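You operate a simulated robot arm through the tools that you are given. There is no shell and no other tool. Be economical: measure what you need, move in short steps, check, and stop when the job is done.

You run a simulated two-armed robot. Do the job below in one go: nothing can be reset, and whatever is moved stays where it is left.

TASK
Put the green canister on the top of the brown bench away on the top of the low platform. Put the ends carton on top of the yellow reel. Fetch the teal pliers and set it on the top of the blue table. Put the long black bolt on the top of the red stand. Turn the selector knob to OFF. Put the white carton marked "springs" from the top of the brown bench on top of the brown shims carton and the white carton that says "dowels" on the grey cover. Turn the size knob to 35. Take the grey bundle and put it on the clear patch behind the deep crate. Any order will do. Set down upright: green canister, ends carton, long black bolt, white carton.

The check looks at the end state, three seconds after you hand in, the way a careful person would. Anything else that was tipped, shoved, dropped, spilled or broken makes it a failure. Lids that push on must go on centred and level and be pressed home; caps that screw on are set level and turned clockwise until they are tight.

THE ROBOT
Two 7-joint arms with three-finger grippers on one trunk, on a base that drives. Base frame: it is fixed to the floor where the robot stands at the start and does not move with it; the origin is under the middle of the robot, x ahead of it, y to its left, z up. Units: mm, rad, N and s.
The left shoulder is at the start at [30, 124, 1082], the right one opposite. With the tool pointing down near the work surface each hand reaches from about 100 to 620 mm from the robot's upright axis, wherever it stands, measured 20 degrees to its own side. Places, roughly: clear patch behind the deep crate [3600, -3700, 500]; ends carton [1500, 0, 750]; green canister [500, 250, 750]; grey bundle (20x4x4 cm) [2800, -2800, 500]; grey cover [2500, 0, 750]; long black bolt (3x3x6 cm) [-1300, 1700, 800]; selector knob [-600, -600, 1200]; shims carton [1750, 0, 750]; size knob [2100, 400, 800]; teal pliers (19x6x2 cm) [500, 3800, 800]; top of the blue table [-3200, 800, 700]; top of the low platform [3400, -3200, 500]; top of the red stand [-3400, -1500, 800]; white carton [2250, 0, 750]; yellow reel (10x10x6 cm) [1300, -100, 800]. Payload 2.2 kg a hand.
The TCP of each hand is the grasp point between the finger pads, 28 mm short of the fingertips. In the tool frame z runs along the fingers and y along their closing line. The gripper opens to 102 mm. The gripper's body begins 71 mm behind the TCP.
Orientation is that of the tool frame in the base frame, as a unit quaternion [w, x, y, z]. With the fingers straight down and closing along the base's y, the tool's x points along the base's -x, its y along +y and its z along -z.

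THE INTERFACE
- The arms move only by the tool arm_command. It takes "left_increments", "right_increments" or both (then of equal length, played together; a hand with none holds still); each is a list of rows, each an object (a shift or turn left out is 0, a gripper value left out holds the last) with "turn": the turn, a rotation vector about the base's x, y, z in units of 60 degrees (1.0 is 60 degrees), a list of three; "offset": the shift along the base's x, y, z in units of 400 mm (1.0 is 400 mm), a list of three; "hand": the gripper command, from -1 (fully open) to 1 (shut), values between in proportion. In form: [{"turn": [ax, ay, az], "offset": [dx, dy, dz], "hand": hand}, ...]. A call has 1 to 12 rows; each row is the pose to reach, as a shift and turn from the pose commanded when the call began. A call with a number of a shift or a turn outside -1 to 1 is refused whole. Each row takes 0.2 s and may step no farther than 50 mm and 0.15 rad from the row before; otherwise, or with a gripper value out of range, the whole call is refused. Where a pose cannot be reached the arm comes as near as it can. A force on the tool above 40 N (or 10 N above the force at the start of the call, whichever is more), or a blocked arm, ends the call early, and 0.2 s more pass. Each finger halts on what it meets, pressing with about 21 N; the grip force reading is that of the motor and also rises with nothing between the fingers. The clock runs only during rows and for 0.2 s after the last one: add rows that repeat a pose to give the fingers time. It gives the time, the measured TCP pose, the force on the tool (base axes), the opening and the grip force at its end, in the units of the frame above (readings bear some noise), with the torque about the TCP (base axes, N m) and any sound that the robot's microphone picked up.
- Cameras (640 x 400 px; columns grow to the right, rows downward): "scene" is now at [11.7, -61.5, 1801.2]; the picture's right is [-0.93, -0.36, 0.00], its down [-0.30, 0.76, -0.58] and it looks along [0.21, -0.54, -0.82] (base axes); focal length 214 px, centre (320, 200). "left" rides on the left gripper at [72, 38, -86] in its tool frame; the picture's right is [-0.47, 0.89, 0.00], its down [-0.60, -0.32, -0.73] and it looks along [-0.65, -0.34, 0.68] (tool axes); focal length 256 px, centre (320, 200). "right" rides on the right gripper at [69, 44, -86] in its tool frame; the picture's right is [-0.53, 0.85, 0.00], its down [-0.58, -0.36, -0.73] and it looks along [-0.62, -0.39, 0.68] (tool axes); focal length 256 px, centre (320, 200). There is no depth. A picture from a camera that has moved, and an enlarged one, comes with that camera's place and axes in the base frame and with its lens. The place of the scene camera against the robot may be out by one fixed shift of up to 25 mm in any direction.
- get_image(camera): a new picture of that camera. The clock stands still meanwhile.
- move_column(by): slides the trunk up (or, below 0, down) by that many mm; the arms and the scene camera ride with it, the base frame stays. It gives what a move gives, with no picture.
- drive_base(legs): drives the robot by 1 to 6 legs, each [ahead, left, turn to the left] in mm, mm and rad, along the robot's own axes; the way and the turn of a leg run together, so that a leg with both is an arc; at most 1500 mm and 3.142 rad a leg. The arms and the cameras ride along, it lands a little off, and it stops where it bumps. It gives what a move gives.
- aim_head(pan, tilt): turns the head with the scene camera to pan (to the left, within 2.496 rad either way) and tilt (down, from -0.506 to 1.204), counted from straight ahead of the robot. It gives what a move gives.
- close_up(camera, box): a new picture of the part [left, top, right, bottom] of that camera's present view, enlarged. The clock stands still meanwhile.
- finish_job(): hands the job in; it is judged then, once.

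Go step by step. Nothing tells you exact positions but the pictures and the camera data: compare them with the known pose of the tool, close in by small moves and look again before you grip or let go. The budget is 483 turns and 246 pictures, counting those below and the enlarged ones. Unless the task says otherwise, let go and move clear before handing in.

The tools are called as name(argument=value, ...) on one line, values as JSON. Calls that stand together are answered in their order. arm_command: Moves the arms, as the interface text tells. Its arguments: {"type":"object","properties":{"left_increments":{"type":"array","items":{"type":"object","properties":{"turn":{"type":"array","items":{"type":"number"}},"offset":{"type":"array","items":{"type":"number"}},"hand":{"type":"number"}}}},"right_increments":{"type":"array","items":{"type":"object","properties":{"turn":{"type":"array","items":{"type":"number"}},"offset":{"type":"array","items":{"type":"number"}},"hand":{"type":"number"}}}}},"required":[]} The other tools are called the same way: move_column (by) slides the trunk up or down; drive_base (legs) drives the base; aim_head (pan, tilt) turns the head that bears the scene camera; get_image (camera) takes a picture; close_up (camera, box) takes an enlarged picture of a part of a camera's view; finish_job () hands the job in.

At the start:

```text
clock: 0.0
left_ee_pos: [569.4, -18.2, 1443.1]
left_tool_rot: [0.0, -0.001, 1.0, -0.001]
left_contact_force: [-0.4, -0.3, 0.0]
left_moment: [-0.01, 0.0, 0.04]
left_width: 101.7
left_grasp_force: 0.1
right_ee_pos: [282.1, -405.6, 1452.0]
right_tool_rot: [0.0, 0.0, 1.0, 0.0]
right_contact_force: [-0.1, -0.7, -0.2]
right_moment: [-0.01, -0.01, 0.0]
right_width: 102.0
right_grasp_force: 0.1
trunk travel left (down, up): [-324.0, 216.0]
robot x, y, heading: [-0.2, -1.8, 0.002]
head pan, tilt: [-1.199, 0.953]
```

scene: 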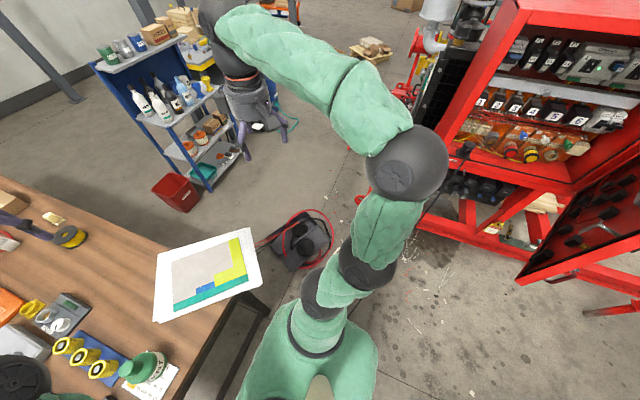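
right: 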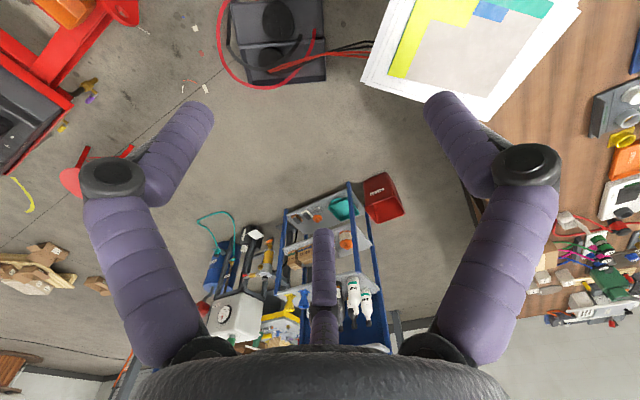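
left: 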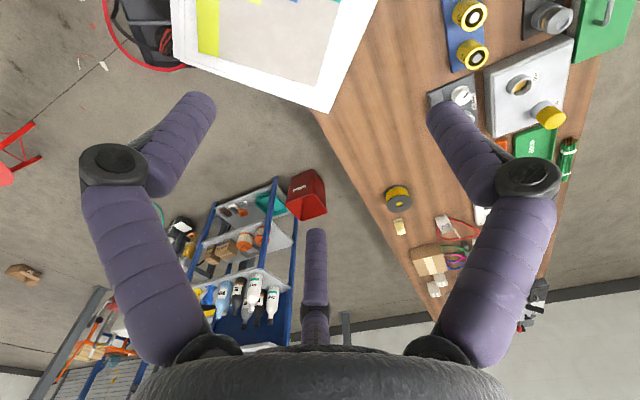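

I see a brown bench ahead, and a red cabinet to the right. I'll look around with the head first to survey the scene.

aim_head(pan=0, tilt=0.7)

get_image(camera="scene")

```text
clock: 1.4
left_ee_pos: [570.0, -18.4, 1444.2]
left_tool_rot: [0.0, 0.0, 1.0, 0.001]
left_contact_force: [-0.8, -0.6, -0.4]
left_moment: [0.02, 0.0, 0.02]
left_width: 102.1
left_grasp_force: 0.1
right_ee_pos: [282.3, -405.6, 1452.1]
right_tool_rot: [0.0, 0.0, 1.0, 0.001]
right_contact_force: [0.4, 0.1, 0.8]
right_moment: [0.02, -0.01, 0.02]
right_width: 102.1
right_grasp_force: 0.0
trunk travel left (down, up): [-324.0, 216.0]
robot x, y, heading: [-1.7, 0.8, 0.001]
head pan, tilt: [0.0, 0.7]
```

```text
242 pictures are left
camera scene: at [70.3, 6.0, 1821.2], right [0.0, -1.0, 0.0], down [-0.64, 0.0, -0.76], along [0.76, 0.0, -0.64], focal length 214 px, centre (320, 200)
```

scene: 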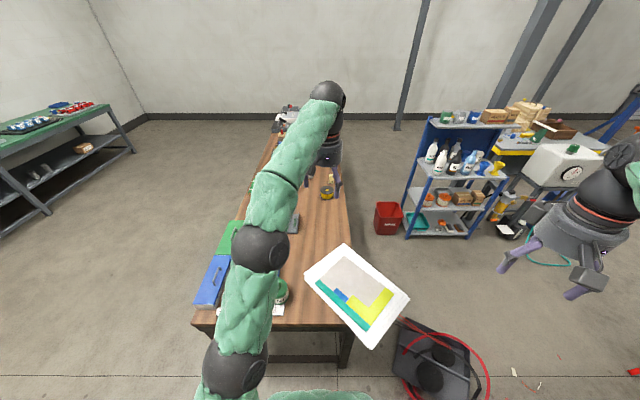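

The left arm hides much of the bench. I'll pan around to map the surroundings.

aim_head(pan=1.2, tilt=0.5)

get_image(camera="scene")

aim_head(pan=2.4, tilt=0.4)

get_image(camera="scene")

aim_head(pan=-2.4, tilt=0.4)

get_image(camera="scene")

aim_head(pan=-1.0, tilt=0.4)

get_image(camera="scene")

```text
clock: 2.8
left_ee_pos: [569.4, -17.2, 1443.6]
left_tool_rot: [0.0, 0.0, 1.0, 0.0]
left_contact_force: [-0.5, 0.4, -0.2]
left_moment: [-0.03, -0.01, -0.02]
left_width: 101.7
left_grasp_force: 0.0
right_ee_pos: [282.1, -405.3, 1453.4]
right_tool_rot: [0.001, 0.001, 1.0, 0.0]
right_contact_force: [0.2, 0.8, -0.1]
right_moment: [-0.02, 0.01, 0.03]
right_width: 102.0
right_grasp_force: 0.0
trunk travel left (down, up): [-324.0, 216.0]
robot x, y, heading: [-1.4, 2.7, -0.0]
head pan, tilt: [1.201, 0.499]
```

```text
241 pictures are left
camera scene: at [18.4, 90.8, 1839.0], right [0.93, -0.36, 0.0], down [-0.17, -0.45, -0.88], along [0.32, 0.82, -0.48], focal length 214 px, centre (320, 200)
```

scene: 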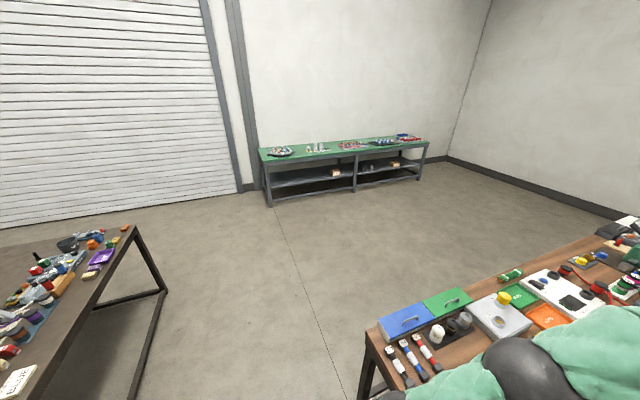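

```text
clock: 4.2
left_ee_pos: [571.3, -17.0, 1444.0]
left_tool_rot: [0.0, -0.001, 1.0, -0.001]
left_contact_force: [-0.2, -0.3, 0.1]
left_moment: [0.02, -0.02, 0.0]
left_width: 102.2
left_grasp_force: 0.0
right_ee_pos: [282.8, -405.0, 1452.8]
right_tool_rot: [-0.001, 0.0, 1.0, 0.0]
right_contact_force: [0.1, -0.8, 0.4]
right_moment: [0.0, 0.0, -0.02]
right_width: 101.9
right_grasp_force: 0.1
trunk travel left (down, up): [-324.0, 216.0]
robot x, y, heading: [1.3, -0.8, -0.0]
head pan, tilt: [2.4, 0.4]
```

```text
240 pictures are left
camera scene: at [-82.9, 68.7, 1848.1], right [0.68, 0.74, 0.0], down [0.29, -0.26, -0.92], along [-0.68, 0.62, -0.39], focal length 214 px, centre (320, 200)
```

scene: 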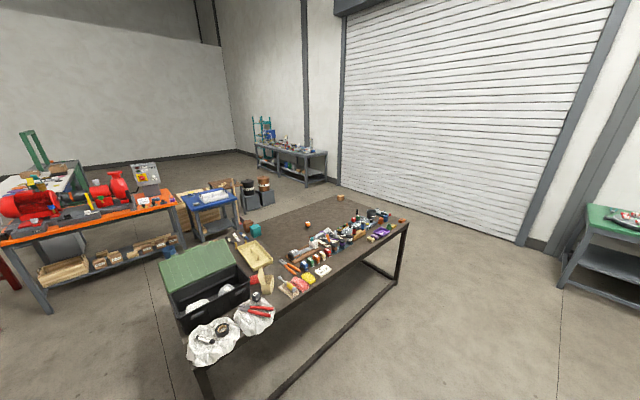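

```text
clock: 8.0
left_ee_pos: [568.6, -18.4, 1442.7]
left_tool_rot: [0.0, 0.0, 1.0, 0.0]
left_contact_force: [0.5, 0.8, 0.0]
left_moment: [0.03, -0.01, 0.0]
left_width: 102.1
left_grasp_force: 0.1
right_ee_pos: [283.0, -405.1, 1453.3]
right_tool_rot: [0.0, 0.0, 1.0, 0.0]
right_contact_force: [-0.2, 0.8, -0.7]
right_moment: [-0.01, 0.01, -0.01]
right_width: 102.4
right_grasp_force: 0.1
trunk travel left (down, up): [-324.0, 216.0]
robot x, y, heading: [-0.6, 2.0, 0.001]
head pan, tilt: [-2.4, 0.4]
```

```text
239 pictures are left
camera scene: at [-82.9, -56.6, 1848.1], right [-0.68, 0.74, 0.0], down [0.29, 0.26, -0.92], along [-0.68, -0.62, -0.39], focal length 214 px, centre (320, 200)
```

scene: 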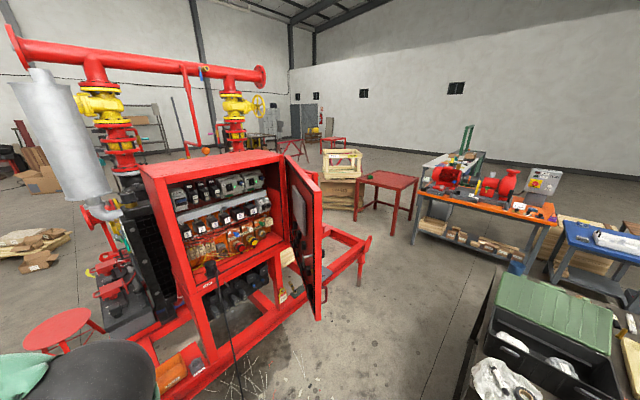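

```text
clock: 9.5
left_ee_pos: [570.1, -17.1, 1442.8]
left_tool_rot: [0.0, 0.0, 1.0, 0.0]
left_contact_force: [0.7, -0.4, -0.2]
left_moment: [0.0, 0.01, 0.02]
left_width: 102.1
left_grasp_force: 0.1
right_ee_pos: [282.5, -405.3, 1453.4]
right_tool_rot: [0.001, 0.0, 1.0, 0.0]
right_contact_force: [-0.2, 0.0, 0.8]
right_moment: [0.0, 0.03, 0.01]
right_width: 102.0
right_grasp_force: 0.2
trunk travel left (down, up): [-324.0, 216.0]
robot x, y, heading: [-0.5, 0.3, 0.001]
head pan, tilt: [-1.0, 0.4]
```

```text
238 pictures are left
camera scene: at [35.3, -72.0, 1848.1], right [-0.84, -0.54, 0.0], down [-0.21, 0.33, -0.92], along [0.5, -0.78, -0.39], focal length 214 px, centre (320, 200)
```

scene: 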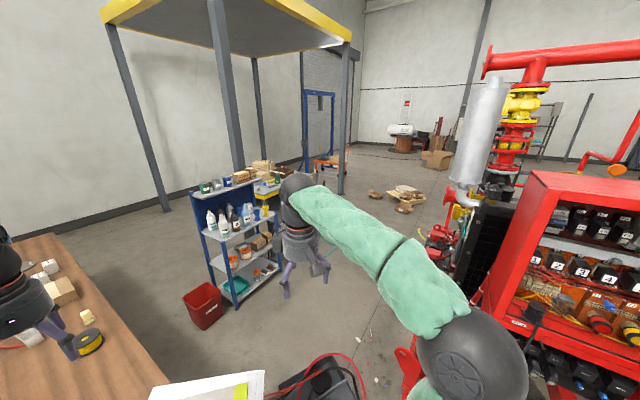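

Workshop mapped roughly. The selector knob is on the red cabinet behind-right; zoom there first.

aim_head(pan=-2.3, tilt=0.65)

get_image(camera="scene")

close_up(camera="scene", box=[150, 0, 350, 220])

```text
clock: 11.0
left_ee_pos: [569.9, -18.2, 1443.6]
left_tool_rot: [0.0, 0.0, 1.0, 0.0]
left_contact_force: [-0.3, -0.8, -0.2]
left_moment: [-0.01, -0.01, -0.01]
left_width: 102.1
left_grasp_force: 0.1
right_ee_pos: [283.6, -405.1, 1454.0]
right_tool_rot: [0.0, 0.001, 1.0, 0.0]
right_contact_force: [0.1, 0.1, -0.5]
right_moment: [0.01, -0.04, -0.02]
right_width: 101.9
right_grasp_force: 0.0
trunk travel left (down, up): [-324.0, 216.0]
robot x, y, heading: [-1.0, -4.8, 0.005]
head pan, tilt: [-2.3, 0.649]
```

```text
237 pictures are left
camera scene: at [-72.4, -58.7, 1825.6], right [-0.75, 0.67, 0.0], down [0.4, 0.45, -0.8], along [-0.53, -0.59, -0.6], focal length 214 px, centre (320, 200)
```

scene: 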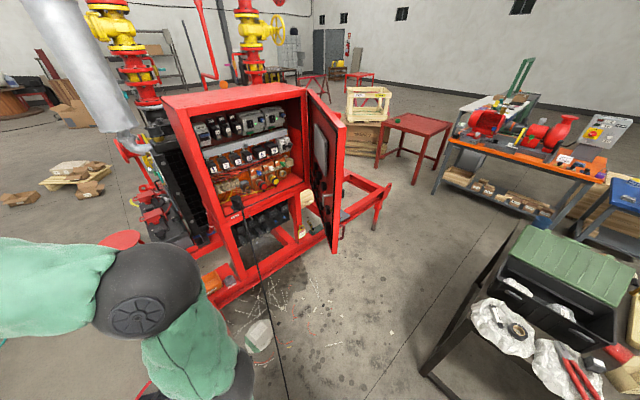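

```text
1.82 times, centred on (250, 110) of scene
camera zoom: at [-72.4, -58.7, 1825.6], right [-0.75, 0.67, 0.0], down [0.4, 0.45, -0.8], along [-0.53, -0.59, -0.6], focal length 390 px, centre (447, 364)
```

zoom: 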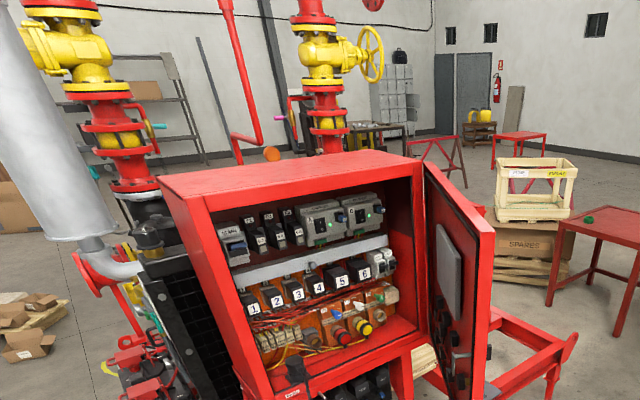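

The door of the cabinet is open; knob must be on or near it. I'll tuck the left arm to its own side first.

arm_command(left_increments=[{"offset": [-0.07, 0.1, 0]}, {"offset": [-0.14, 0.2, 0]}, {"offset": [-0.21, 0.3, 0]}, {"offset": [-0.28, 0.4, 0]}, {"offset": [-0.35, 0.5, 0]}, {"offset": [-0.42, 0.6, 0]}, {"offset": [-0.49, 0.7, 0]}, {"offset": [-0.56, 0.8, 0]}, {"offset": [-0.63, 0.9, 0]}, {"offset": [-0.7, 1.0, 0]}])

drive_base(legs=[[0, 0, -1.9]])

aim_head(pan=-0.3, tilt=0.6)

get_image(camera="scene")

```text
clock: 13.2
left_ee_pos: [289.2, 384.8, 1444.6]
left_tool_rot: [0.0, 0.001, 1.0, 0.0]
left_contact_force: [-0.4, -0.3, 0.3]
left_moment: [-0.02, 0.02, -0.01]
left_width: 102.0
left_grasp_force: 0.0
right_ee_pos: [282.8, -405.6, 1452.5]
right_tool_rot: [0.0, -0.001, 1.0, -0.001]
right_contact_force: [-0.2, 0.2, -0.3]
right_moment: [-0.02, -0.05, 0.03]
right_width: 102.0
right_grasp_force: 0.1
trunk travel left (down, up): [-324.0, 216.0]
robot x, y, heading: [0.5, 2.4, -0.002]
head pan, tilt: [-2.3, 0.649]
```

```text
clock: 18.1
left_ee_pos: [277.1, -393.4, 1444.9]
left_tool_rot: [0.0, 0.808, 0.589, 0.001]
left_contact_force: [-0.3, 0.4, 0.1]
left_moment: [0.0, 0.0, 0.0]
left_width: 101.8
left_grasp_force: 0.0
right_ee_pos: [-471.2, -146.6, 1452.9]
right_tool_rot: [0.0, 0.808, 0.59, 0.0]
right_contact_force: [0.0, -0.2, 0.5]
right_moment: [0.04, 0.01, 0.01]
right_width: 102.2
right_grasp_force: 0.1
trunk travel left (down, up): [-324.0, 216.0]
robot x, y, heading: [-0.0, -0.3, -1.883]
head pan, tilt: [-2.3, 0.649]
```

```text
clock: 20.1
left_ee_pos: [276.4, -392.7, 1444.9]
left_tool_rot: [0.0, 0.808, 0.589, 0.0]
left_contact_force: [-0.2, 0.6, 0.1]
left_moment: [0.0, 0.01, -0.01]
left_width: 101.6
left_grasp_force: 0.0
right_ee_pos: [-471.4, -145.2, 1453.1]
right_tool_rot: [0.0, 0.808, 0.59, -0.001]
right_contact_force: [-0.3, -0.1, 0.1]
right_moment: [-0.04, -0.03, 0.0]
right_width: 101.8
right_grasp_force: 0.1
trunk travel left (down, up): [-324.0, 216.0]
robot x, y, heading: [-1.1, -2.9, -1.879]
head pan, tilt: [-0.3, 0.6]
```

```text
235 pictures are left
camera scene: at [-26.5, -37.7, 1829.9], right [-0.82, 0.57, 0.0], down [0.32, 0.46, -0.83], along [-0.47, -0.68, -0.56], focal length 214 px, centre (320, 200)
```

scene: 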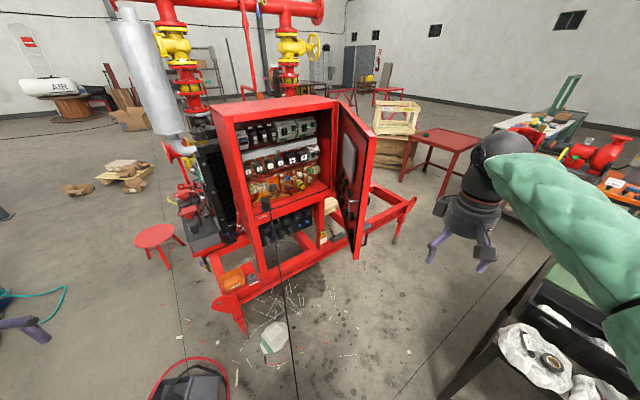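

close_up(camera="scene", box=[310, 90, 410, 270])

close_up(camera="scene", box=[220, 90, 380, 220])

```text
2.22 times, centred on (360, 180) of scene
camera zoom: at [-26.5, -37.7, 1829.9], right [-0.82, 0.57, 0.0], down [0.32, 0.46, -0.83], along [-0.47, -0.68, -0.56], focal length 477 px, centre (231, 244)
```

zoom: 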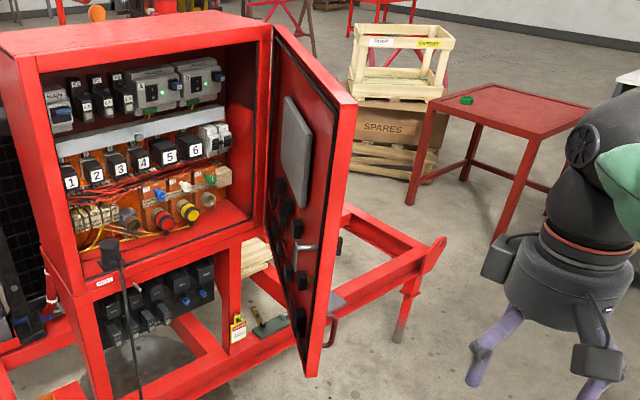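

```text
3.08 times, centred on (300, 155) of scene
camera zoom: at [-26.5, -37.7, 1829.9], right [-0.82, 0.57, 0.0], down [0.32, 0.46, -0.83], along [-0.47, -0.68, -0.56], focal length 660 px, centre (382, 338)
```

zoom: 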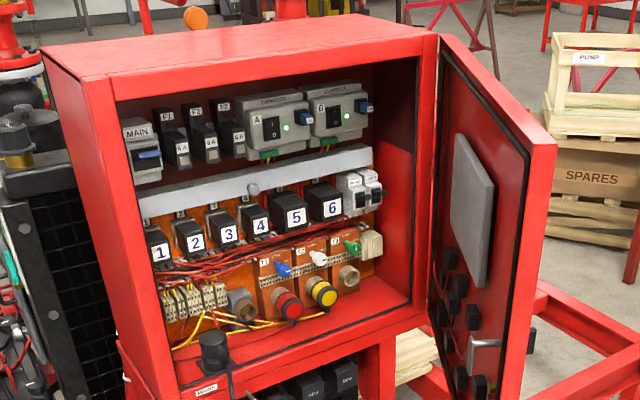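

The selector must be on the outer face of the open door, so I have to get round to its other side. I'll turn the robot and look down at the gap between door and table, and at the robot's own footprint.

drive_base(legs=[[0, 0, -2.3]])

aim_head(pan=0.9, tilt=0.9)

get_image(camera="scene")

get_image(camera="left")

```text
clock: 23.1
left_ee_pos: [-181.7, -428.5, 1454.8]
left_tool_rot: [0.014, 0.993, 0.118, -0.006]
left_contact_force: [1.7, 1.4, 1.7]
left_moment: [-0.04, 0.19, -0.01]
left_width: 101.7
left_grasp_force: 0.2
right_ee_pos: [-357.4, 343.6, 1443.4]
right_tool_rot: [0.012, 0.993, 0.115, -0.007]
right_contact_force: [1.2, 0.8, 0.3]
right_moment: [-0.02, 0.1, 0.01]
right_width: 102.2
right_grasp_force: 0.0
trunk travel left (down, up): [-324.0, 216.0]
robot x, y, heading: [2.0, -20.7, -2.903]
head pan, tilt: [-0.3, 0.6]
stopped in leg 1: the robot was blocked; the commanded pose is now the measured one
```

```text
clock: 24.5
left_ee_pos: [-194.0, -430.4, 1451.8]
left_tool_rot: [0.014, 0.993, 0.118, -0.002]
left_contact_force: [0.2, 0.2, 0.1]
left_moment: [-0.02, 0.02, -0.01]
left_width: 101.9
left_grasp_force: 0.1
right_ee_pos: [-370.6, 339.8, 1441.1]
right_tool_rot: [0.011, 0.993, 0.116, -0.003]
right_contact_force: [0.2, -0.5, 0.7]
right_moment: [-0.01, 0.02, 0.0]
right_width: 102.1
right_grasp_force: 0.0
trunk travel left (down, up): [-324.0, 216.0]
robot x, y, heading: [-3.8, -24.9, -2.91]
head pan, tilt: [0.901, 0.901]
```

```text
232 pictures are left
camera scene: at [11.5, -80.3, 1805.1], right [-0.91, 0.42, 0.0], down [0.33, 0.71, -0.62], along [-0.26, -0.56, -0.78], focal length 214 px, centre (320, 200)
```

scene: 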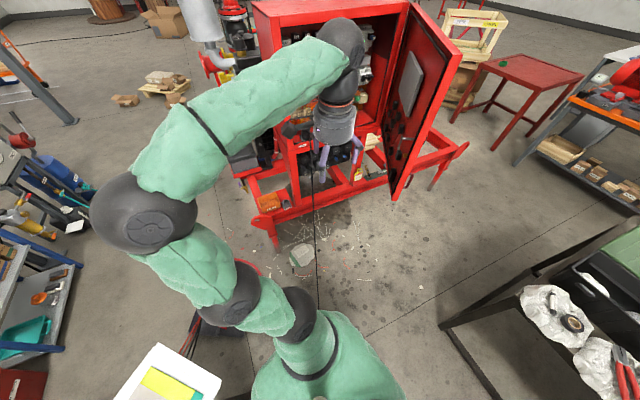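

```text
231 pictures are left
camera left: at [-114.4, -448.3, 1537.1], right [-0.25, -0.97, 0.03], down [-0.66, 0.19, 0.73], along [-0.71, 0.16, -0.69], focal length 256 px, centre (320, 200)
```

left: 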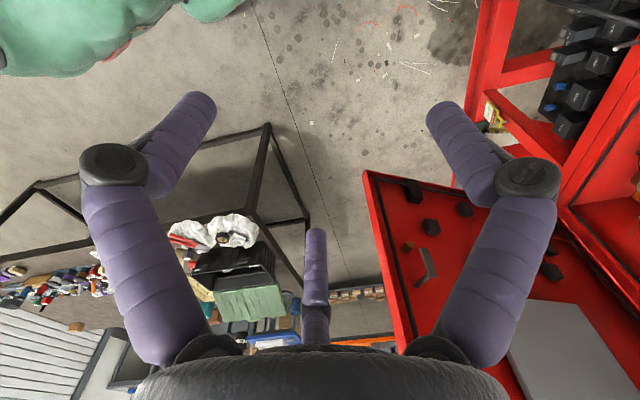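

The robot met something while turning. I'll look on the right side to see what it is before moving more.

aim_head(pan=-1.0, tilt=0.9)

get_image(camera="scene")

aim_head(pan=2.2, tilt=1.0)

get_image(camera="scene")

```text
clock: 26.4
left_ee_pos: [-194.7, -430.5, 1450.7]
left_tool_rot: [0.014, 0.993, 0.116, -0.001]
left_contact_force: [-0.1, 0.5, -0.2]
left_moment: [-0.03, -0.01, 0.01]
left_width: 102.2
left_grasp_force: 0.1
right_ee_pos: [-372.0, 339.4, 1440.5]
right_tool_rot: [0.011, 0.993, 0.116, -0.002]
right_contact_force: [-0.6, -1.1, 0.2]
right_moment: [-0.01, 0.0, 0.02]
right_width: 101.9
right_grasp_force: 0.1
trunk travel left (down, up): [-324.0, 216.0]
robot x, y, heading: [0.3, -22.6, -2.908]
head pan, tilt: [-1.0, 0.901]
```

```text
230 pictures are left
camera scene: at [-12.4, 40.5, 1805.2], right [0.69, 0.72, 0.0], down [0.57, -0.54, -0.62], along [-0.45, 0.43, -0.78], focal length 214 px, centre (320, 200)
```

scene: 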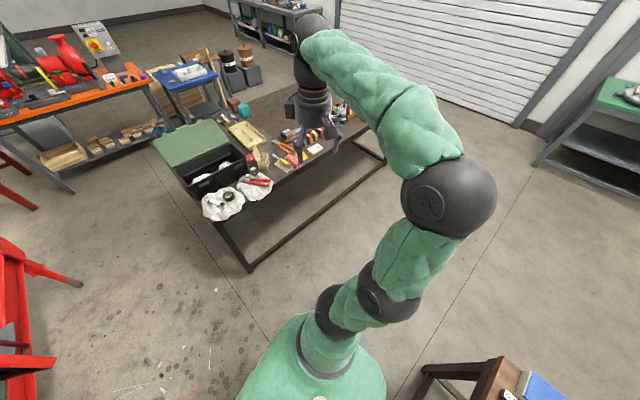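

```text
clock: 29.1
left_ee_pos: [-194.7, -430.7, 1450.8]
left_tool_rot: [0.015, 0.993, 0.118, -0.002]
left_contact_force: [-0.5, 0.1, 0.4]
left_moment: [-0.01, 0.01, 0.02]
left_width: 102.0
left_grasp_force: 0.1
right_ee_pos: [-371.5, 341.1, 1440.2]
right_tool_rot: [0.011, 0.993, 0.115, -0.004]
right_contact_force: [0.3, -0.1, 0.1]
right_moment: [0.0, -0.01, 0.02]
right_width: 101.9
right_grasp_force: 0.2
trunk travel left (down, up): [-324.0, 216.0]
robot x, y, heading: [-4.2, -23.3, -2.906]
head pan, tilt: [2.201, 1.0]
```

```text
229 pictures are left
camera scene: at [95.1, -57.0, 1798.0], right [-0.65, -0.76, 0.0], down [-0.64, 0.55, -0.54], along [0.41, -0.35, -0.84], focal length 214 px, centre (320, 200)
```

scene: 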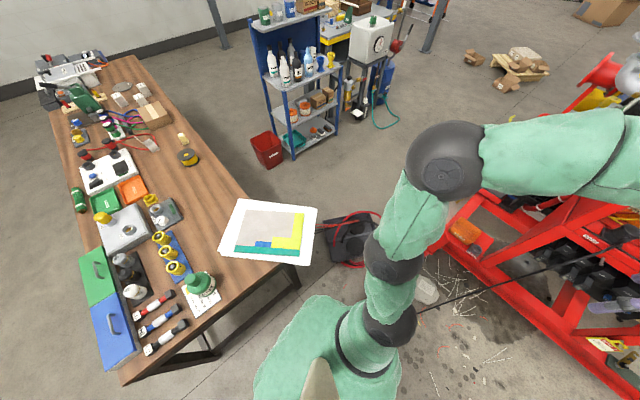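

Probably the base's back met the bench. I'll slide away into the open floor between bench and table.

drive_base(legs=[[98, -100, 0], [0, -564, 0]])

aim_head(pan=2.3, tilt=0.8)

get_image(camera="scene")

```text
clock: 30.9
left_ee_pos: [-354.4, -390.2, 1451.6]
left_tool_rot: [0.015, 0.998, 0.063, -0.002]
left_contact_force: [-0.4, 0.3, -0.2]
left_moment: [0.01, 0.02, 0.01]
left_width: 102.1
left_grasp_force: 0.0
right_ee_pos: [-444.6, 397.5, 1442.0]
right_tool_rot: [0.011, 0.998, 0.061, -0.005]
right_contact_force: [-0.6, -0.7, 0.7]
right_moment: [0.0, 0.02, 0.0]
right_width: 101.9
right_grasp_force: 0.1
trunk travel left (down, up): [-324.0, 216.0]
robot x, y, heading: [-119.9, -7.5, -3.013]
head pan, tilt: [2.201, 1.0]
stopped in leg 2: the robot was blocked; the commanded pose is now the measured one
```

```text
clock: 31.6
left_ee_pos: [-355.1, -389.0, 1450.5]
left_tool_rot: [0.014, 0.998, 0.062, -0.002]
left_contact_force: [0.8, 0.0, 0.2]
left_moment: [0.0, 0.01, 0.01]
left_width: 102.1
left_grasp_force: 0.2
right_ee_pos: [-445.2, 396.2, 1441.4]
right_tool_rot: [0.011, 0.998, 0.06, -0.004]
right_contact_force: [0.5, 0.0, 0.6]
right_moment: [0.02, 0.0, -0.02]
right_width: 101.7
right_grasp_force: 0.0
trunk travel left (down, up): [-324.0, 216.0]
robot x, y, heading: [-119.1, -3.8, -3.016]
head pan, tilt: [2.3, 0.799]
```

```text
228 pictures are left
camera scene: at [-13.4, -50.0, 1813.0], right [-0.66, -0.75, 0.0], down [-0.54, 0.47, -0.7], along [0.52, -0.46, -0.72], focal length 214 px, centre (320, 200)
```

scene: 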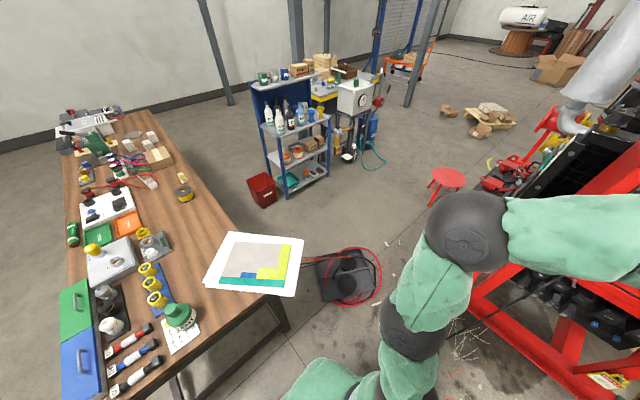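

Blocked again toward +y. I'll look straight down around the base to see what it touches.

aim_head(pan=-2.4, tilt=1.2)

get_image(camera="scene")

aim_head(pan=-0.6, tilt=1.2)

get_image(camera="scene")

```text
clock: 35.3
left_ee_pos: [-356.0, -389.9, 1450.8]
left_tool_rot: [0.014, 0.998, 0.062, -0.003]
left_contact_force: [0.4, -0.2, 0.4]
left_moment: [0.0, 0.02, 0.02]
left_width: 102.0
left_grasp_force: 0.1
right_ee_pos: [-446.3, 396.4, 1440.8]
right_tool_rot: [0.011, 0.998, 0.06, -0.004]
right_contact_force: [-0.1, 0.1, -0.2]
right_moment: [0.01, -0.03, 0.0]
right_width: 101.7
right_grasp_force: 0.0
trunk travel left (down, up): [-324.0, 216.0]
robot x, y, heading: [-120.4, -8.2, -3.022]
head pan, tilt: [-2.4, 1.201]
```

```text
227 pictures are left
camera scene: at [-37.9, 45.7, 1785.3], right [0.76, -0.65, 0.0], down [-0.6, -0.71, -0.36], along [0.23, 0.28, -0.93], focal length 214 px, centre (320, 200)
```

scene: 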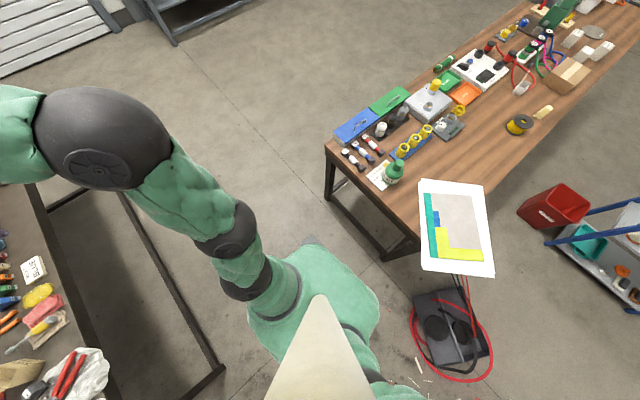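

```text
clock: 37.1
left_ee_pos: [-355.7, -389.6, 1450.5]
left_tool_rot: [0.013, 0.998, 0.062, -0.003]
left_contact_force: [-0.1, -0.6, 0.2]
left_moment: [0.0, -0.02, -0.01]
left_width: 101.9
left_grasp_force: 0.1
right_ee_pos: [-446.5, 397.7, 1441.1]
right_tool_rot: [0.011, 0.998, 0.059, -0.004]
right_contact_force: [-0.2, 0.3, -0.1]
right_moment: [0.0, 0.0, 0.0]
right_width: 101.8
right_grasp_force: 0.1
trunk travel left (down, up): [-324.0, 216.0]
robot x, y, heading: [-118.8, -6.5, -3.015]
head pan, tilt: [-0.6, 1.201]
```

```text
226 pictures are left
camera scene: at [-123.8, 28.8, 1785.3], right [0.46, 0.89, 0.0], down [0.83, -0.43, -0.36], along [-0.32, 0.17, -0.93], focal length 214 px, centre (320, 200)
```

scene: 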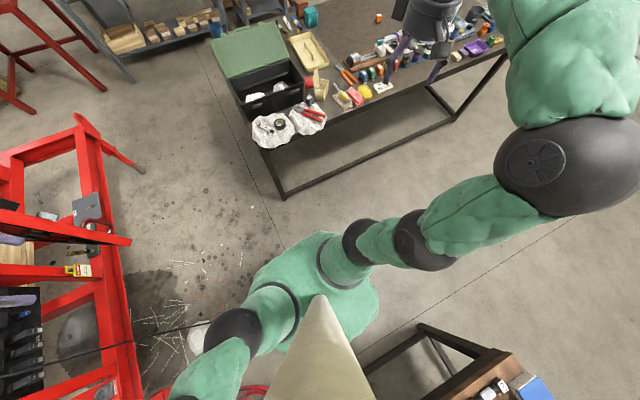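

Nothing obvious near the base. I'll test with small moves to learn which direction is free.

drive_base(legs=[[0, -60, 0]])

drive_base(legs=[[0, 0, 0.2]])

drive_base(legs=[[0, -100, 0]])

```text
clock: 38.1
left_ee_pos: [-391.9, -354.2, 1449.9]
left_tool_rot: [0.014, 1.0, 0.023, -0.003]
left_contact_force: [0.4, -0.2, -1.7]
left_moment: [0.03, 0.09, 0.0]
left_width: 101.9
left_grasp_force: 0.0
right_ee_pos: [-421.3, 436.3, 1440.6]
right_tool_rot: [0.011, 1.0, 0.022, -0.004]
right_contact_force: [-0.8, -1.0, 0.1]
right_moment: [0.06, -0.02, -0.02]
right_width: 101.8
right_grasp_force: 0.1
trunk travel left (down, up): [-324.0, 216.0]
robot x, y, heading: [-127.6, 9.4, -3.093]
head pan, tilt: [-0.6, 1.201]
```

```text
clock: 39.3
left_ee_pos: [-330.3, -419.7, 1451.4]
left_tool_rot: [0.015, 0.995, 0.101, -0.002]
left_contact_force: [-1.1, -0.1, 0.2]
left_moment: [-0.03, -0.01, -0.05]
left_width: 102.2
left_grasp_force: 0.0
right_ee_pos: [-481.8, 358.8, 1441.0]
right_tool_rot: [0.01, 0.995, 0.099, -0.004]
right_contact_force: [1.9, 0.5, -0.8]
right_moment: [-0.1, 0.11, -0.01]
right_width: 102.0
right_grasp_force: 0.0
trunk travel left (down, up): [-324.0, 216.0]
robot x, y, heading: [-122.2, -18.0, -2.941]
head pan, tilt: [-0.6, 1.201]
```

```text
clock: 40.5
left_ee_pos: [-395.2, -367.7, 1452.1]
left_tool_rot: [0.015, 0.999, 0.036, -0.003]
left_contact_force: [-0.3, 0.0, 0.6]
left_moment: [0.02, 0.0, 0.01]
left_width: 101.9
left_grasp_force: 0.0
right_ee_pos: [-444.2, 422.6, 1441.6]
right_tool_rot: [0.01, 0.999, 0.035, -0.005]
right_contact_force: [-0.4, -0.3, -0.6]
right_moment: [0.03, -0.05, 0.01]
right_width: 102.2
right_grasp_force: 0.1
trunk travel left (down, up): [-324.0, 216.0]
robot x, y, heading: [-140.3, 1.3, -3.069]
head pan, tilt: [-0.6, 1.201]
stopped in leg 1: the robot was blocked; the commanded pose is now the measured one
```

aim_head(pan=1.5, tilt=1.0)

get_image(camera="scene")

get_image(camera="right")

get_image(camera="left")

```text
clock: 42.5
left_ee_pos: [-395.8, -367.5, 1451.8]
left_tool_rot: [0.014, 0.999, 0.036, -0.003]
left_contact_force: [0.2, 0.1, 0.4]
left_moment: [0.01, -0.01, -0.02]
left_width: 102.2
left_grasp_force: 0.1
right_ee_pos: [-442.9, 423.0, 1441.6]
right_tool_rot: [0.01, 0.999, 0.034, -0.005]
right_contact_force: [-0.2, -0.3, -1.2]
right_moment: [0.01, 0.02, 0.01]
right_width: 101.8
right_grasp_force: 0.1
trunk travel left (down, up): [-324.0, 216.0]
robot x, y, heading: [-138.2, 1.9, -3.072]
head pan, tilt: [1.499, 1.0]
```

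```text
225 pictures are left
camera scene: at [-94.3, -58.8, 1797.9], right [-1.0, 0.0, 0.0], down [0.0, 0.84, -0.54], along [0.0, -0.54, -0.84], focal length 214 px, centre (320, 200)
```

scene: 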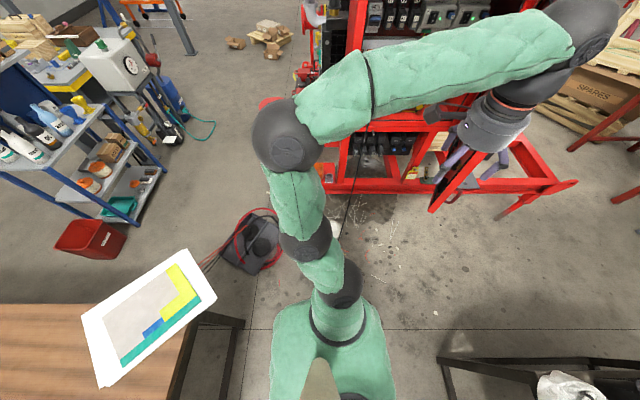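

```text
224 pictures are left
camera right: at [-370.1, 387.0, 1529.0], right [-0.48, -0.88, 0.02], down [-0.59, 0.34, 0.73], along [-0.65, 0.33, -0.68], focal length 256 px, centre (320, 200)
```

right: 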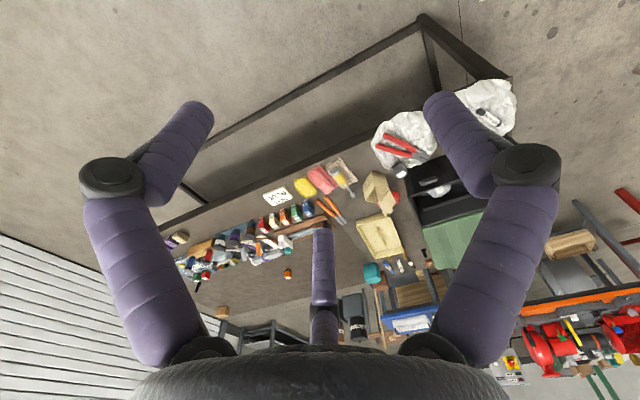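

```text
223 pictures are left
camera left: at [-319.6, -396.5, 1537.6], right [-0.4, -0.92, 0.03], down [-0.62, 0.29, 0.73], along [-0.67, 0.27, -0.69], focal length 256 px, centre (320, 200)
```

left: 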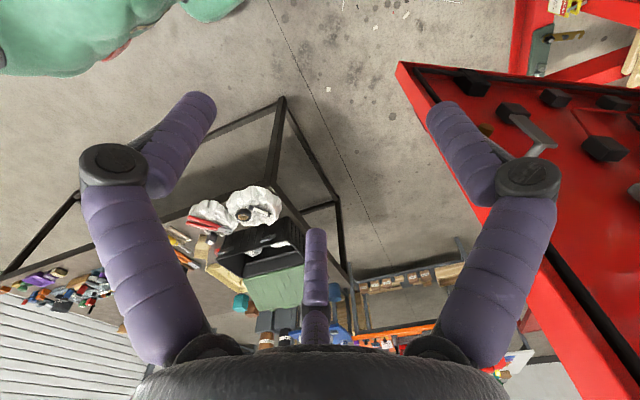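

Still unexplained. I'll swing the right hand's camera round to look back at my own base.

arm_command(right_increments=[{"turn": [0, 0, 0.14]}, {"turn": [0, 0, 0.28]}, {"turn": [0, 0, 0.42]}, {"turn": [0, 0, 0.56]}, {"turn": [0, 0, 0.7]}, {"turn": [0, 0, 0.84]}, {"turn": [0, 0, 0.98]}])

arm_command(right_increments=[{"turn": [0, 0, 0.14]}, {"turn": [0, 0, 0.28]}, {"turn": [0, 0, 0.42]}, {"turn": [0, 0, 0.56]}, {"turn": [0, 0, 0.7]}, {"turn": [0, 0, 0.84]}, {"turn": [0, 0, 0.98]}])

get_image(camera="right")

```text
clock: 44.1
left_ee_pos: [-394.8, -367.2, 1451.0]
left_tool_rot: [0.014, 0.999, 0.036, -0.003]
left_contact_force: [0.6, -0.4, -0.2]
left_moment: [0.02, -0.02, -0.02]
left_width: 102.0
left_grasp_force: 0.1
right_ee_pos: [-442.3, 423.9, 1442.2]
right_tool_rot: [0.011, 0.854, 0.521, 0.001]
right_contact_force: [0.4, -0.4, 1.0]
right_moment: [0.0, 0.02, -0.02]
right_width: 102.0
right_grasp_force: 0.0
trunk travel left (down, up): [-324.0, 216.0]
robot x, y, heading: [-136.3, 3.2, -3.072]
head pan, tilt: [1.499, 1.0]
```

```text
clock: 45.7
left_ee_pos: [-394.5, -367.5, 1452.0]
left_tool_rot: [0.014, 0.999, 0.036, -0.003]
left_contact_force: [0.3, -0.3, 0.8]
left_moment: [0.0, 0.02, 0.01]
left_width: 101.9
left_grasp_force: 0.1
right_ee_pos: [-443.1, 424.5, 1441.8]
right_tool_rot: [0.01, 0.488, 0.873, 0.006]
right_contact_force: [-0.3, 0.2, -0.7]
right_moment: [-0.01, 0.01, 0.01]
right_width: 101.9
right_grasp_force: 0.1
trunk travel left (down, up): [-324.0, 216.0]
robot x, y, heading: [-139.9, 6.0, -3.067]
head pan, tilt: [1.499, 1.0]
```

```text
222 pictures are left
camera right: at [-443.6, 506.0, 1529.3], right [1.0, -0.01, 0.02], down [-0.02, -0.68, 0.73], along [0.01, -0.73, -0.68], focal length 256 px, centre (320, 200)
```

right: 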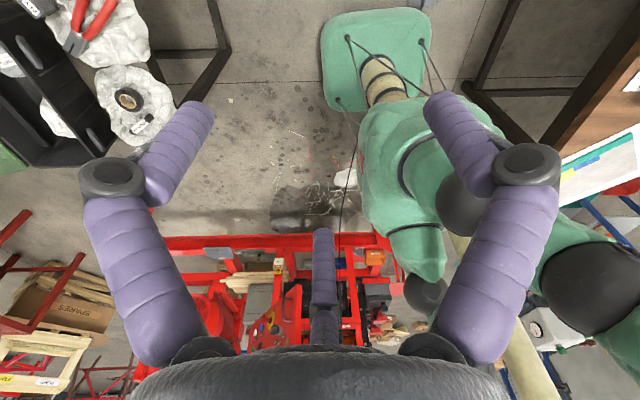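

The base itself is a square pad of ±260 mm; something grey sits at its +y rear corner. I'll tilt the camera to see it.

arm_command(right_increments=[{"turn": [0.14, 0, 0]}, {"turn": [0.28, 0, 0]}, {"turn": [0.42, 0, 0]}, {"turn": [0.5, 0, 0]}])

get_image(camera="right")

```text
clock: 46.7
left_ee_pos: [-392.8, -366.2, 1451.5]
left_tool_rot: [0.015, 0.999, 0.035, -0.003]
left_contact_force: [0.6, 0.2, 0.6]
left_moment: [-0.04, 0.03, 0.02]
left_width: 102.1
left_grasp_force: 0.0
right_ee_pos: [-442.9, 424.3, 1441.9]
right_tool_rot: [-0.117, 0.475, 0.84, 0.233]
right_contact_force: [-0.9, 0.1, 0.4]
right_moment: [-0.01, 0.02, 0.01]
right_width: 101.9
right_grasp_force: 0.0
trunk travel left (down, up): [-324.0, 216.0]
robot x, y, heading: [-139.5, 3.8, -3.072]
head pan, tilt: [1.499, 1.0]
```

```text
221 pictures are left
camera right: at [-443.2, 451.8, 1558.5], right [1.0, -0.02, 0.01], down [-0.03, -0.96, 0.29], along [0.0, -0.29, -0.96], focal length 256 px, centre (320, 200)
```

right: 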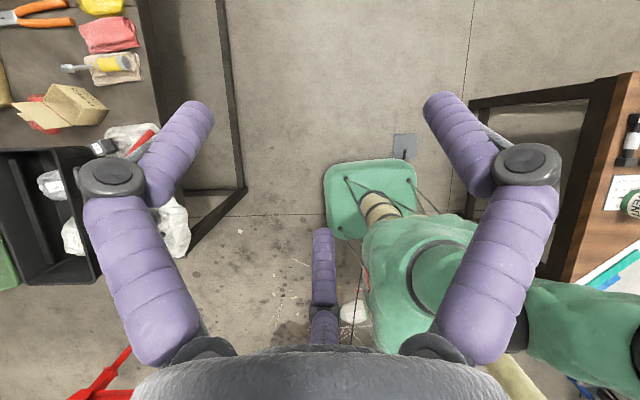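

close_up(camera="right", box=[320, 110, 480, 240])

```text
3.08 times, centred on (400, 175) of right
camera zoom: at [-443.2, 451.8, 1558.5], right [1.0, -0.02, 0.01], down [-0.03, -0.96, 0.29], along [0.0, -0.29, -0.96], focal length 788 px, centre (74, 277)
```

zoom: 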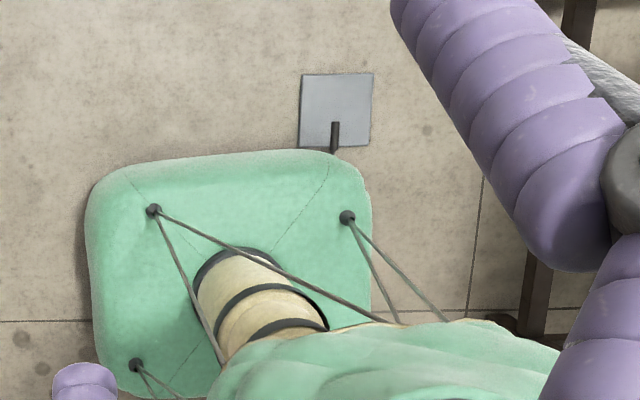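

A grey plate with a short rod lies at the base's corner on the floor. I'll back off slightly away from it and look whether it stays put.

drive_base(legs=[[60, 60, 0]])

close_up(camera="right", box=[320, 60, 480, 190])

```text
clock: 47.8
left_ee_pos: [-449.4, -432.5, 1451.9]
left_tool_rot: [0.014, 0.999, 0.035, -0.002]
left_contact_force: [0.1, -1.1, -0.5]
left_moment: [0.03, -0.01, 0.01]
left_width: 102.0
left_grasp_force: 0.1
right_ee_pos: [-498.7, 357.5, 1442.8]
right_tool_rot: [-0.116, 0.475, 0.841, 0.232]
right_contact_force: [-0.4, 0.1, 0.1]
right_moment: [0.03, -0.02, -0.01]
right_width: 101.7
right_grasp_force: 0.1
trunk travel left (down, up): [-324.0, 216.0]
robot x, y, heading: [-192.5, -63.7, -3.071]
head pan, tilt: [1.499, 1.0]
```

```text
3.08 times, centred on (400, 125) of right
camera zoom: at [-498.0, 385.9, 1558.5], right [1.0, -0.02, 0.01], down [-0.03, -0.96, 0.29], along [0.01, -0.29, -0.96], focal length 788 px, centre (74, 431)
```

zoom: 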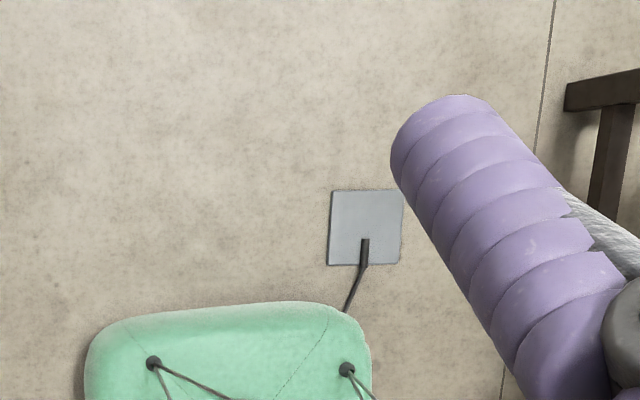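

The grey plate is a fixed floor box with a cord at about (85, 310); I'll avoid it. Next I restore the right wrist, pull the left hand in, and go round toward the door's outer side.

arm_command(right_increments=[{"turn": [-0.14, 0, 0]}, {"turn": [-0.28, 0, 0]}, {"turn": [-0.42, 0, 0]}, {"turn": [-0.5, 0, 0]}, {"turn": [-0.5, 0, 0]}], left_increments=[{"offset": [0, 0.1, 0]}, {"offset": [0, 0.2, 0]}, {"offset": [0, 0.3, 0]}, {"offset": [0, 0.4, 0]}, {"offset": [0, 0.5, 0]}])

arm_command(right_increments=[{"turn": [0, 0, -0.14]}, {"turn": [0, 0, -0.28]}, {"turn": [0, 0, -0.42]}, {"turn": [0, 0, -0.56]}, {"turn": [0, 0, -0.7]}, {"turn": [0, 0, -0.84]}, {"turn": [0, 0, -0.98]}])

arm_command(right_increments=[{"turn": [0, 0, -0.14]}, {"turn": [0, 0, -0.28]}, {"turn": [0, 0, -0.42]}, {"turn": [0, 0, -0.56]}, {"turn": [0, 0, -0.7]}, {"turn": [0, 0, -0.84]}, {"turn": [0, 0, -0.98]}])

drive_base(legs=[[150, -70, 0], [71, -170, 0], [0, 0, -1.11]])

```text
clock: 49.0
left_ee_pos: [-449.8, -227.8, 1452.1]
left_tool_rot: [0.014, 0.999, 0.037, -0.003]
left_contact_force: [-0.1, -0.5, 0.2]
left_moment: [-0.03, 0.01, 0.02]
left_width: 102.0
left_grasp_force: 0.0
right_ee_pos: [-497.7, 359.1, 1441.0]
right_tool_rot: [0.011, 0.488, 0.873, 0.005]
right_contact_force: [0.1, 0.6, 0.4]
right_moment: [-0.07, -0.03, 0.02]
right_width: 102.0
right_grasp_force: 0.2
trunk travel left (down, up): [-324.0, 216.0]
robot x, y, heading: [-194.6, -63.5, -3.077]
head pan, tilt: [1.499, 1.0]
```

```text
clock: 50.6
left_ee_pos: [-449.9, -227.1, 1452.4]
left_tool_rot: [0.014, 0.999, 0.035, -0.003]
left_contact_force: [-0.2, -0.1, -0.2]
left_moment: [-0.02, 0.02, 0.01]
left_width: 101.9
left_grasp_force: 0.1
right_ee_pos: [-496.3, 358.5, 1441.9]
right_tool_rot: [0.01, 0.855, 0.519, 0.001]
right_contact_force: [-0.1, -0.3, 0.1]
right_moment: [-0.01, -0.01, -0.01]
right_width: 102.2
right_grasp_force: 0.0
trunk travel left (down, up): [-324.0, 216.0]
robot x, y, heading: [-192.9, -60.1, -3.069]
head pan, tilt: [1.499, 1.0]
```

```text
clock: 52.2
left_ee_pos: [-449.2, -227.5, 1452.6]
left_tool_rot: [0.015, 0.999, 0.035, -0.003]
left_contact_force: [-0.4, -0.4, 0.2]
left_moment: [0.03, -0.01, -0.01]
left_width: 102.0
left_grasp_force: 0.1
right_ee_pos: [-497.6, 358.0, 1441.0]
right_tool_rot: [0.011, 0.999, 0.032, -0.005]
right_contact_force: [-0.1, 0.1, 0.2]
right_moment: [-0.02, -0.01, 0.0]
right_width: 101.9
right_grasp_force: 0.2
trunk travel left (down, up): [-324.0, 216.0]
robot x, y, heading: [-190.5, -66.6, -3.071]
head pan, tilt: [1.499, 1.0]
```

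```text
clock: 57.6
left_ee_pos: [-694.7, 318.7, 1451.9]
left_tool_rot: [0.011, 0.865, -0.501, -0.01]
left_contact_force: [0.0, 0.6, 0.5]
left_moment: [-0.06, -0.03, -0.02]
left_width: 101.8
left_grasp_force: 0.0
right_ee_pos: [-187.4, 616.3, 1442.3]
right_tool_rot: [0.006, 0.864, -0.504, -0.009]
right_contact_force: [-0.2, -0.1, 0.1]
right_moment: [-0.01, 0.02, 0.01]
right_width: 102.0
right_grasp_force: 0.0
trunk travel left (down, up): [-324.0, 216.0]
robot x, y, heading: [-434.9, 161.6, 2.093]
head pan, tilt: [1.499, 1.0]
```

Good. Now slide through the gap with my back to the door.

drive_base(legs=[[-120, 75, 0], [-60, 739, 0], [118, 105, 0]])

aim_head(pan=-2.3, tilt=0.6)

get_image(camera="scene")

```text
clock: 60.2
left_ee_pos: [-814.0, 96.4, 1452.6]
left_tool_rot: [0.008, 0.859, -0.511, -0.01]
left_contact_force: [-0.8, -1.3, 0.4]
left_moment: [0.06, -0.01, -0.03]
left_width: 102.0
left_grasp_force: 0.1
right_ee_pos: [-299.6, 381.0, 1442.5]
right_tool_rot: [0.005, 0.858, -0.514, -0.01]
right_contact_force: [0.1, -0.7, 0.8]
right_moment: [0.08, -0.03, 0.03]
right_width: 102.0
right_grasp_force: 0.0
trunk travel left (down, up): [-324.0, 216.0]
robot x, y, heading: [-556.5, -65.2, 2.066]
head pan, tilt: [1.499, 1.0]
stopped in leg 2: the robot was blocked; the commanded pose is now the measured one
```

```text
clock: 63.4
left_ee_pos: [-811.6, 99.3, 1453.0]
left_tool_rot: [0.01, 0.859, -0.512, -0.011]
left_contact_force: [0.7, 0.1, -0.2]
left_moment: [0.02, -0.03, -0.01]
left_width: 102.0
left_grasp_force: 0.0
right_ee_pos: [-295.5, 384.8, 1440.0]
right_tool_rot: [0.006, 0.858, -0.513, -0.01]
right_contact_force: [0.5, -0.2, -0.2]
right_moment: [-0.01, 0.02, -0.02]
right_width: 102.0
right_grasp_force: 0.1
trunk travel left (down, up): [-324.0, 216.0]
robot x, y, heading: [-554.8, -68.0, 2.066]
head pan, tilt: [-2.3, 0.6]
```

```text
218 pictures are left
camera scene: at [-438.7, -106.7, 1829.9], right [-0.23, -0.97, 0.0], down [-0.55, 0.13, -0.83], along [0.8, -0.19, -0.56], focal length 214 px, centre (320, 200)
```

scene: 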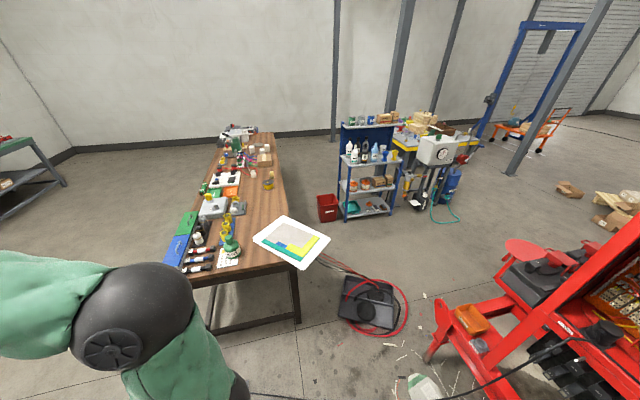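

aim_head(pan=2.1, tilt=0.9)

get_image(camera="scene")

```text
clock: 66.9
left_ee_pos: [-811.8, 100.6, 1450.9]
left_tool_rot: [0.01, 0.859, -0.512, -0.011]
left_contact_force: [-0.4, 0.1, 0.0]
left_moment: [0.01, -0.01, -0.01]
left_width: 102.1
left_grasp_force: 0.1
right_ee_pos: [-295.6, 384.9, 1441.6]
right_tool_rot: [0.007, 0.858, -0.514, -0.009]
right_contact_force: [0.1, -0.9, 0.4]
right_moment: [0.01, 0.03, -0.03]
right_width: 102.1
right_grasp_force: 0.1
trunk travel left (down, up): [-324.0, 216.0]
robot x, y, heading: [-552.9, -68.7, 2.065]
head pan, tilt: [2.1, 0.901]
```

```text
217 pictures are left
camera scene: at [-564.1, -150.5, 1805.1], right [-0.85, 0.52, 0.0], down [0.41, 0.67, -0.62], along [-0.32, -0.53, -0.78], focal length 214 px, centre (320, 200)
```

scene: 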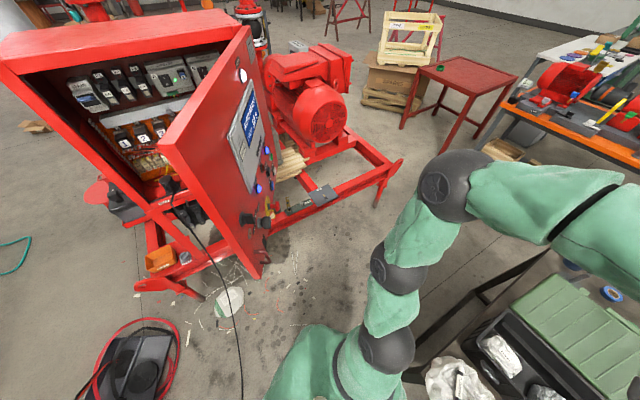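

The base corner met the table's leg. I'll shift 60 mm toward the door, align, and continue.

drive_base(legs=[[-56, -37, 0], [0, 0, 0.11], [0, 450, 0]])

```text
clock: 70.8
left_ee_pos: [-1142.2, -218.2, 1453.0]
left_tool_rot: [0.01, 0.886, -0.464, -0.01]
left_contact_force: [0.0, -1.1, 0.4]
left_moment: [0.01, 0.01, 0.01]
left_width: 101.9
left_grasp_force: 0.1
right_ee_pos: [-661.9, 121.5, 1440.5]
right_tool_rot: [0.006, 0.885, -0.465, -0.009]
right_contact_force: [-0.5, -0.5, -0.1]
right_moment: [-0.01, 0.02, -0.02]
right_width: 101.8
right_grasp_force: 0.2
trunk travel left (down, up): [-324.0, 216.0]
robot x, y, heading: [-866.8, -356.3, 2.177]
head pan, tilt: [2.1, 0.901]
```

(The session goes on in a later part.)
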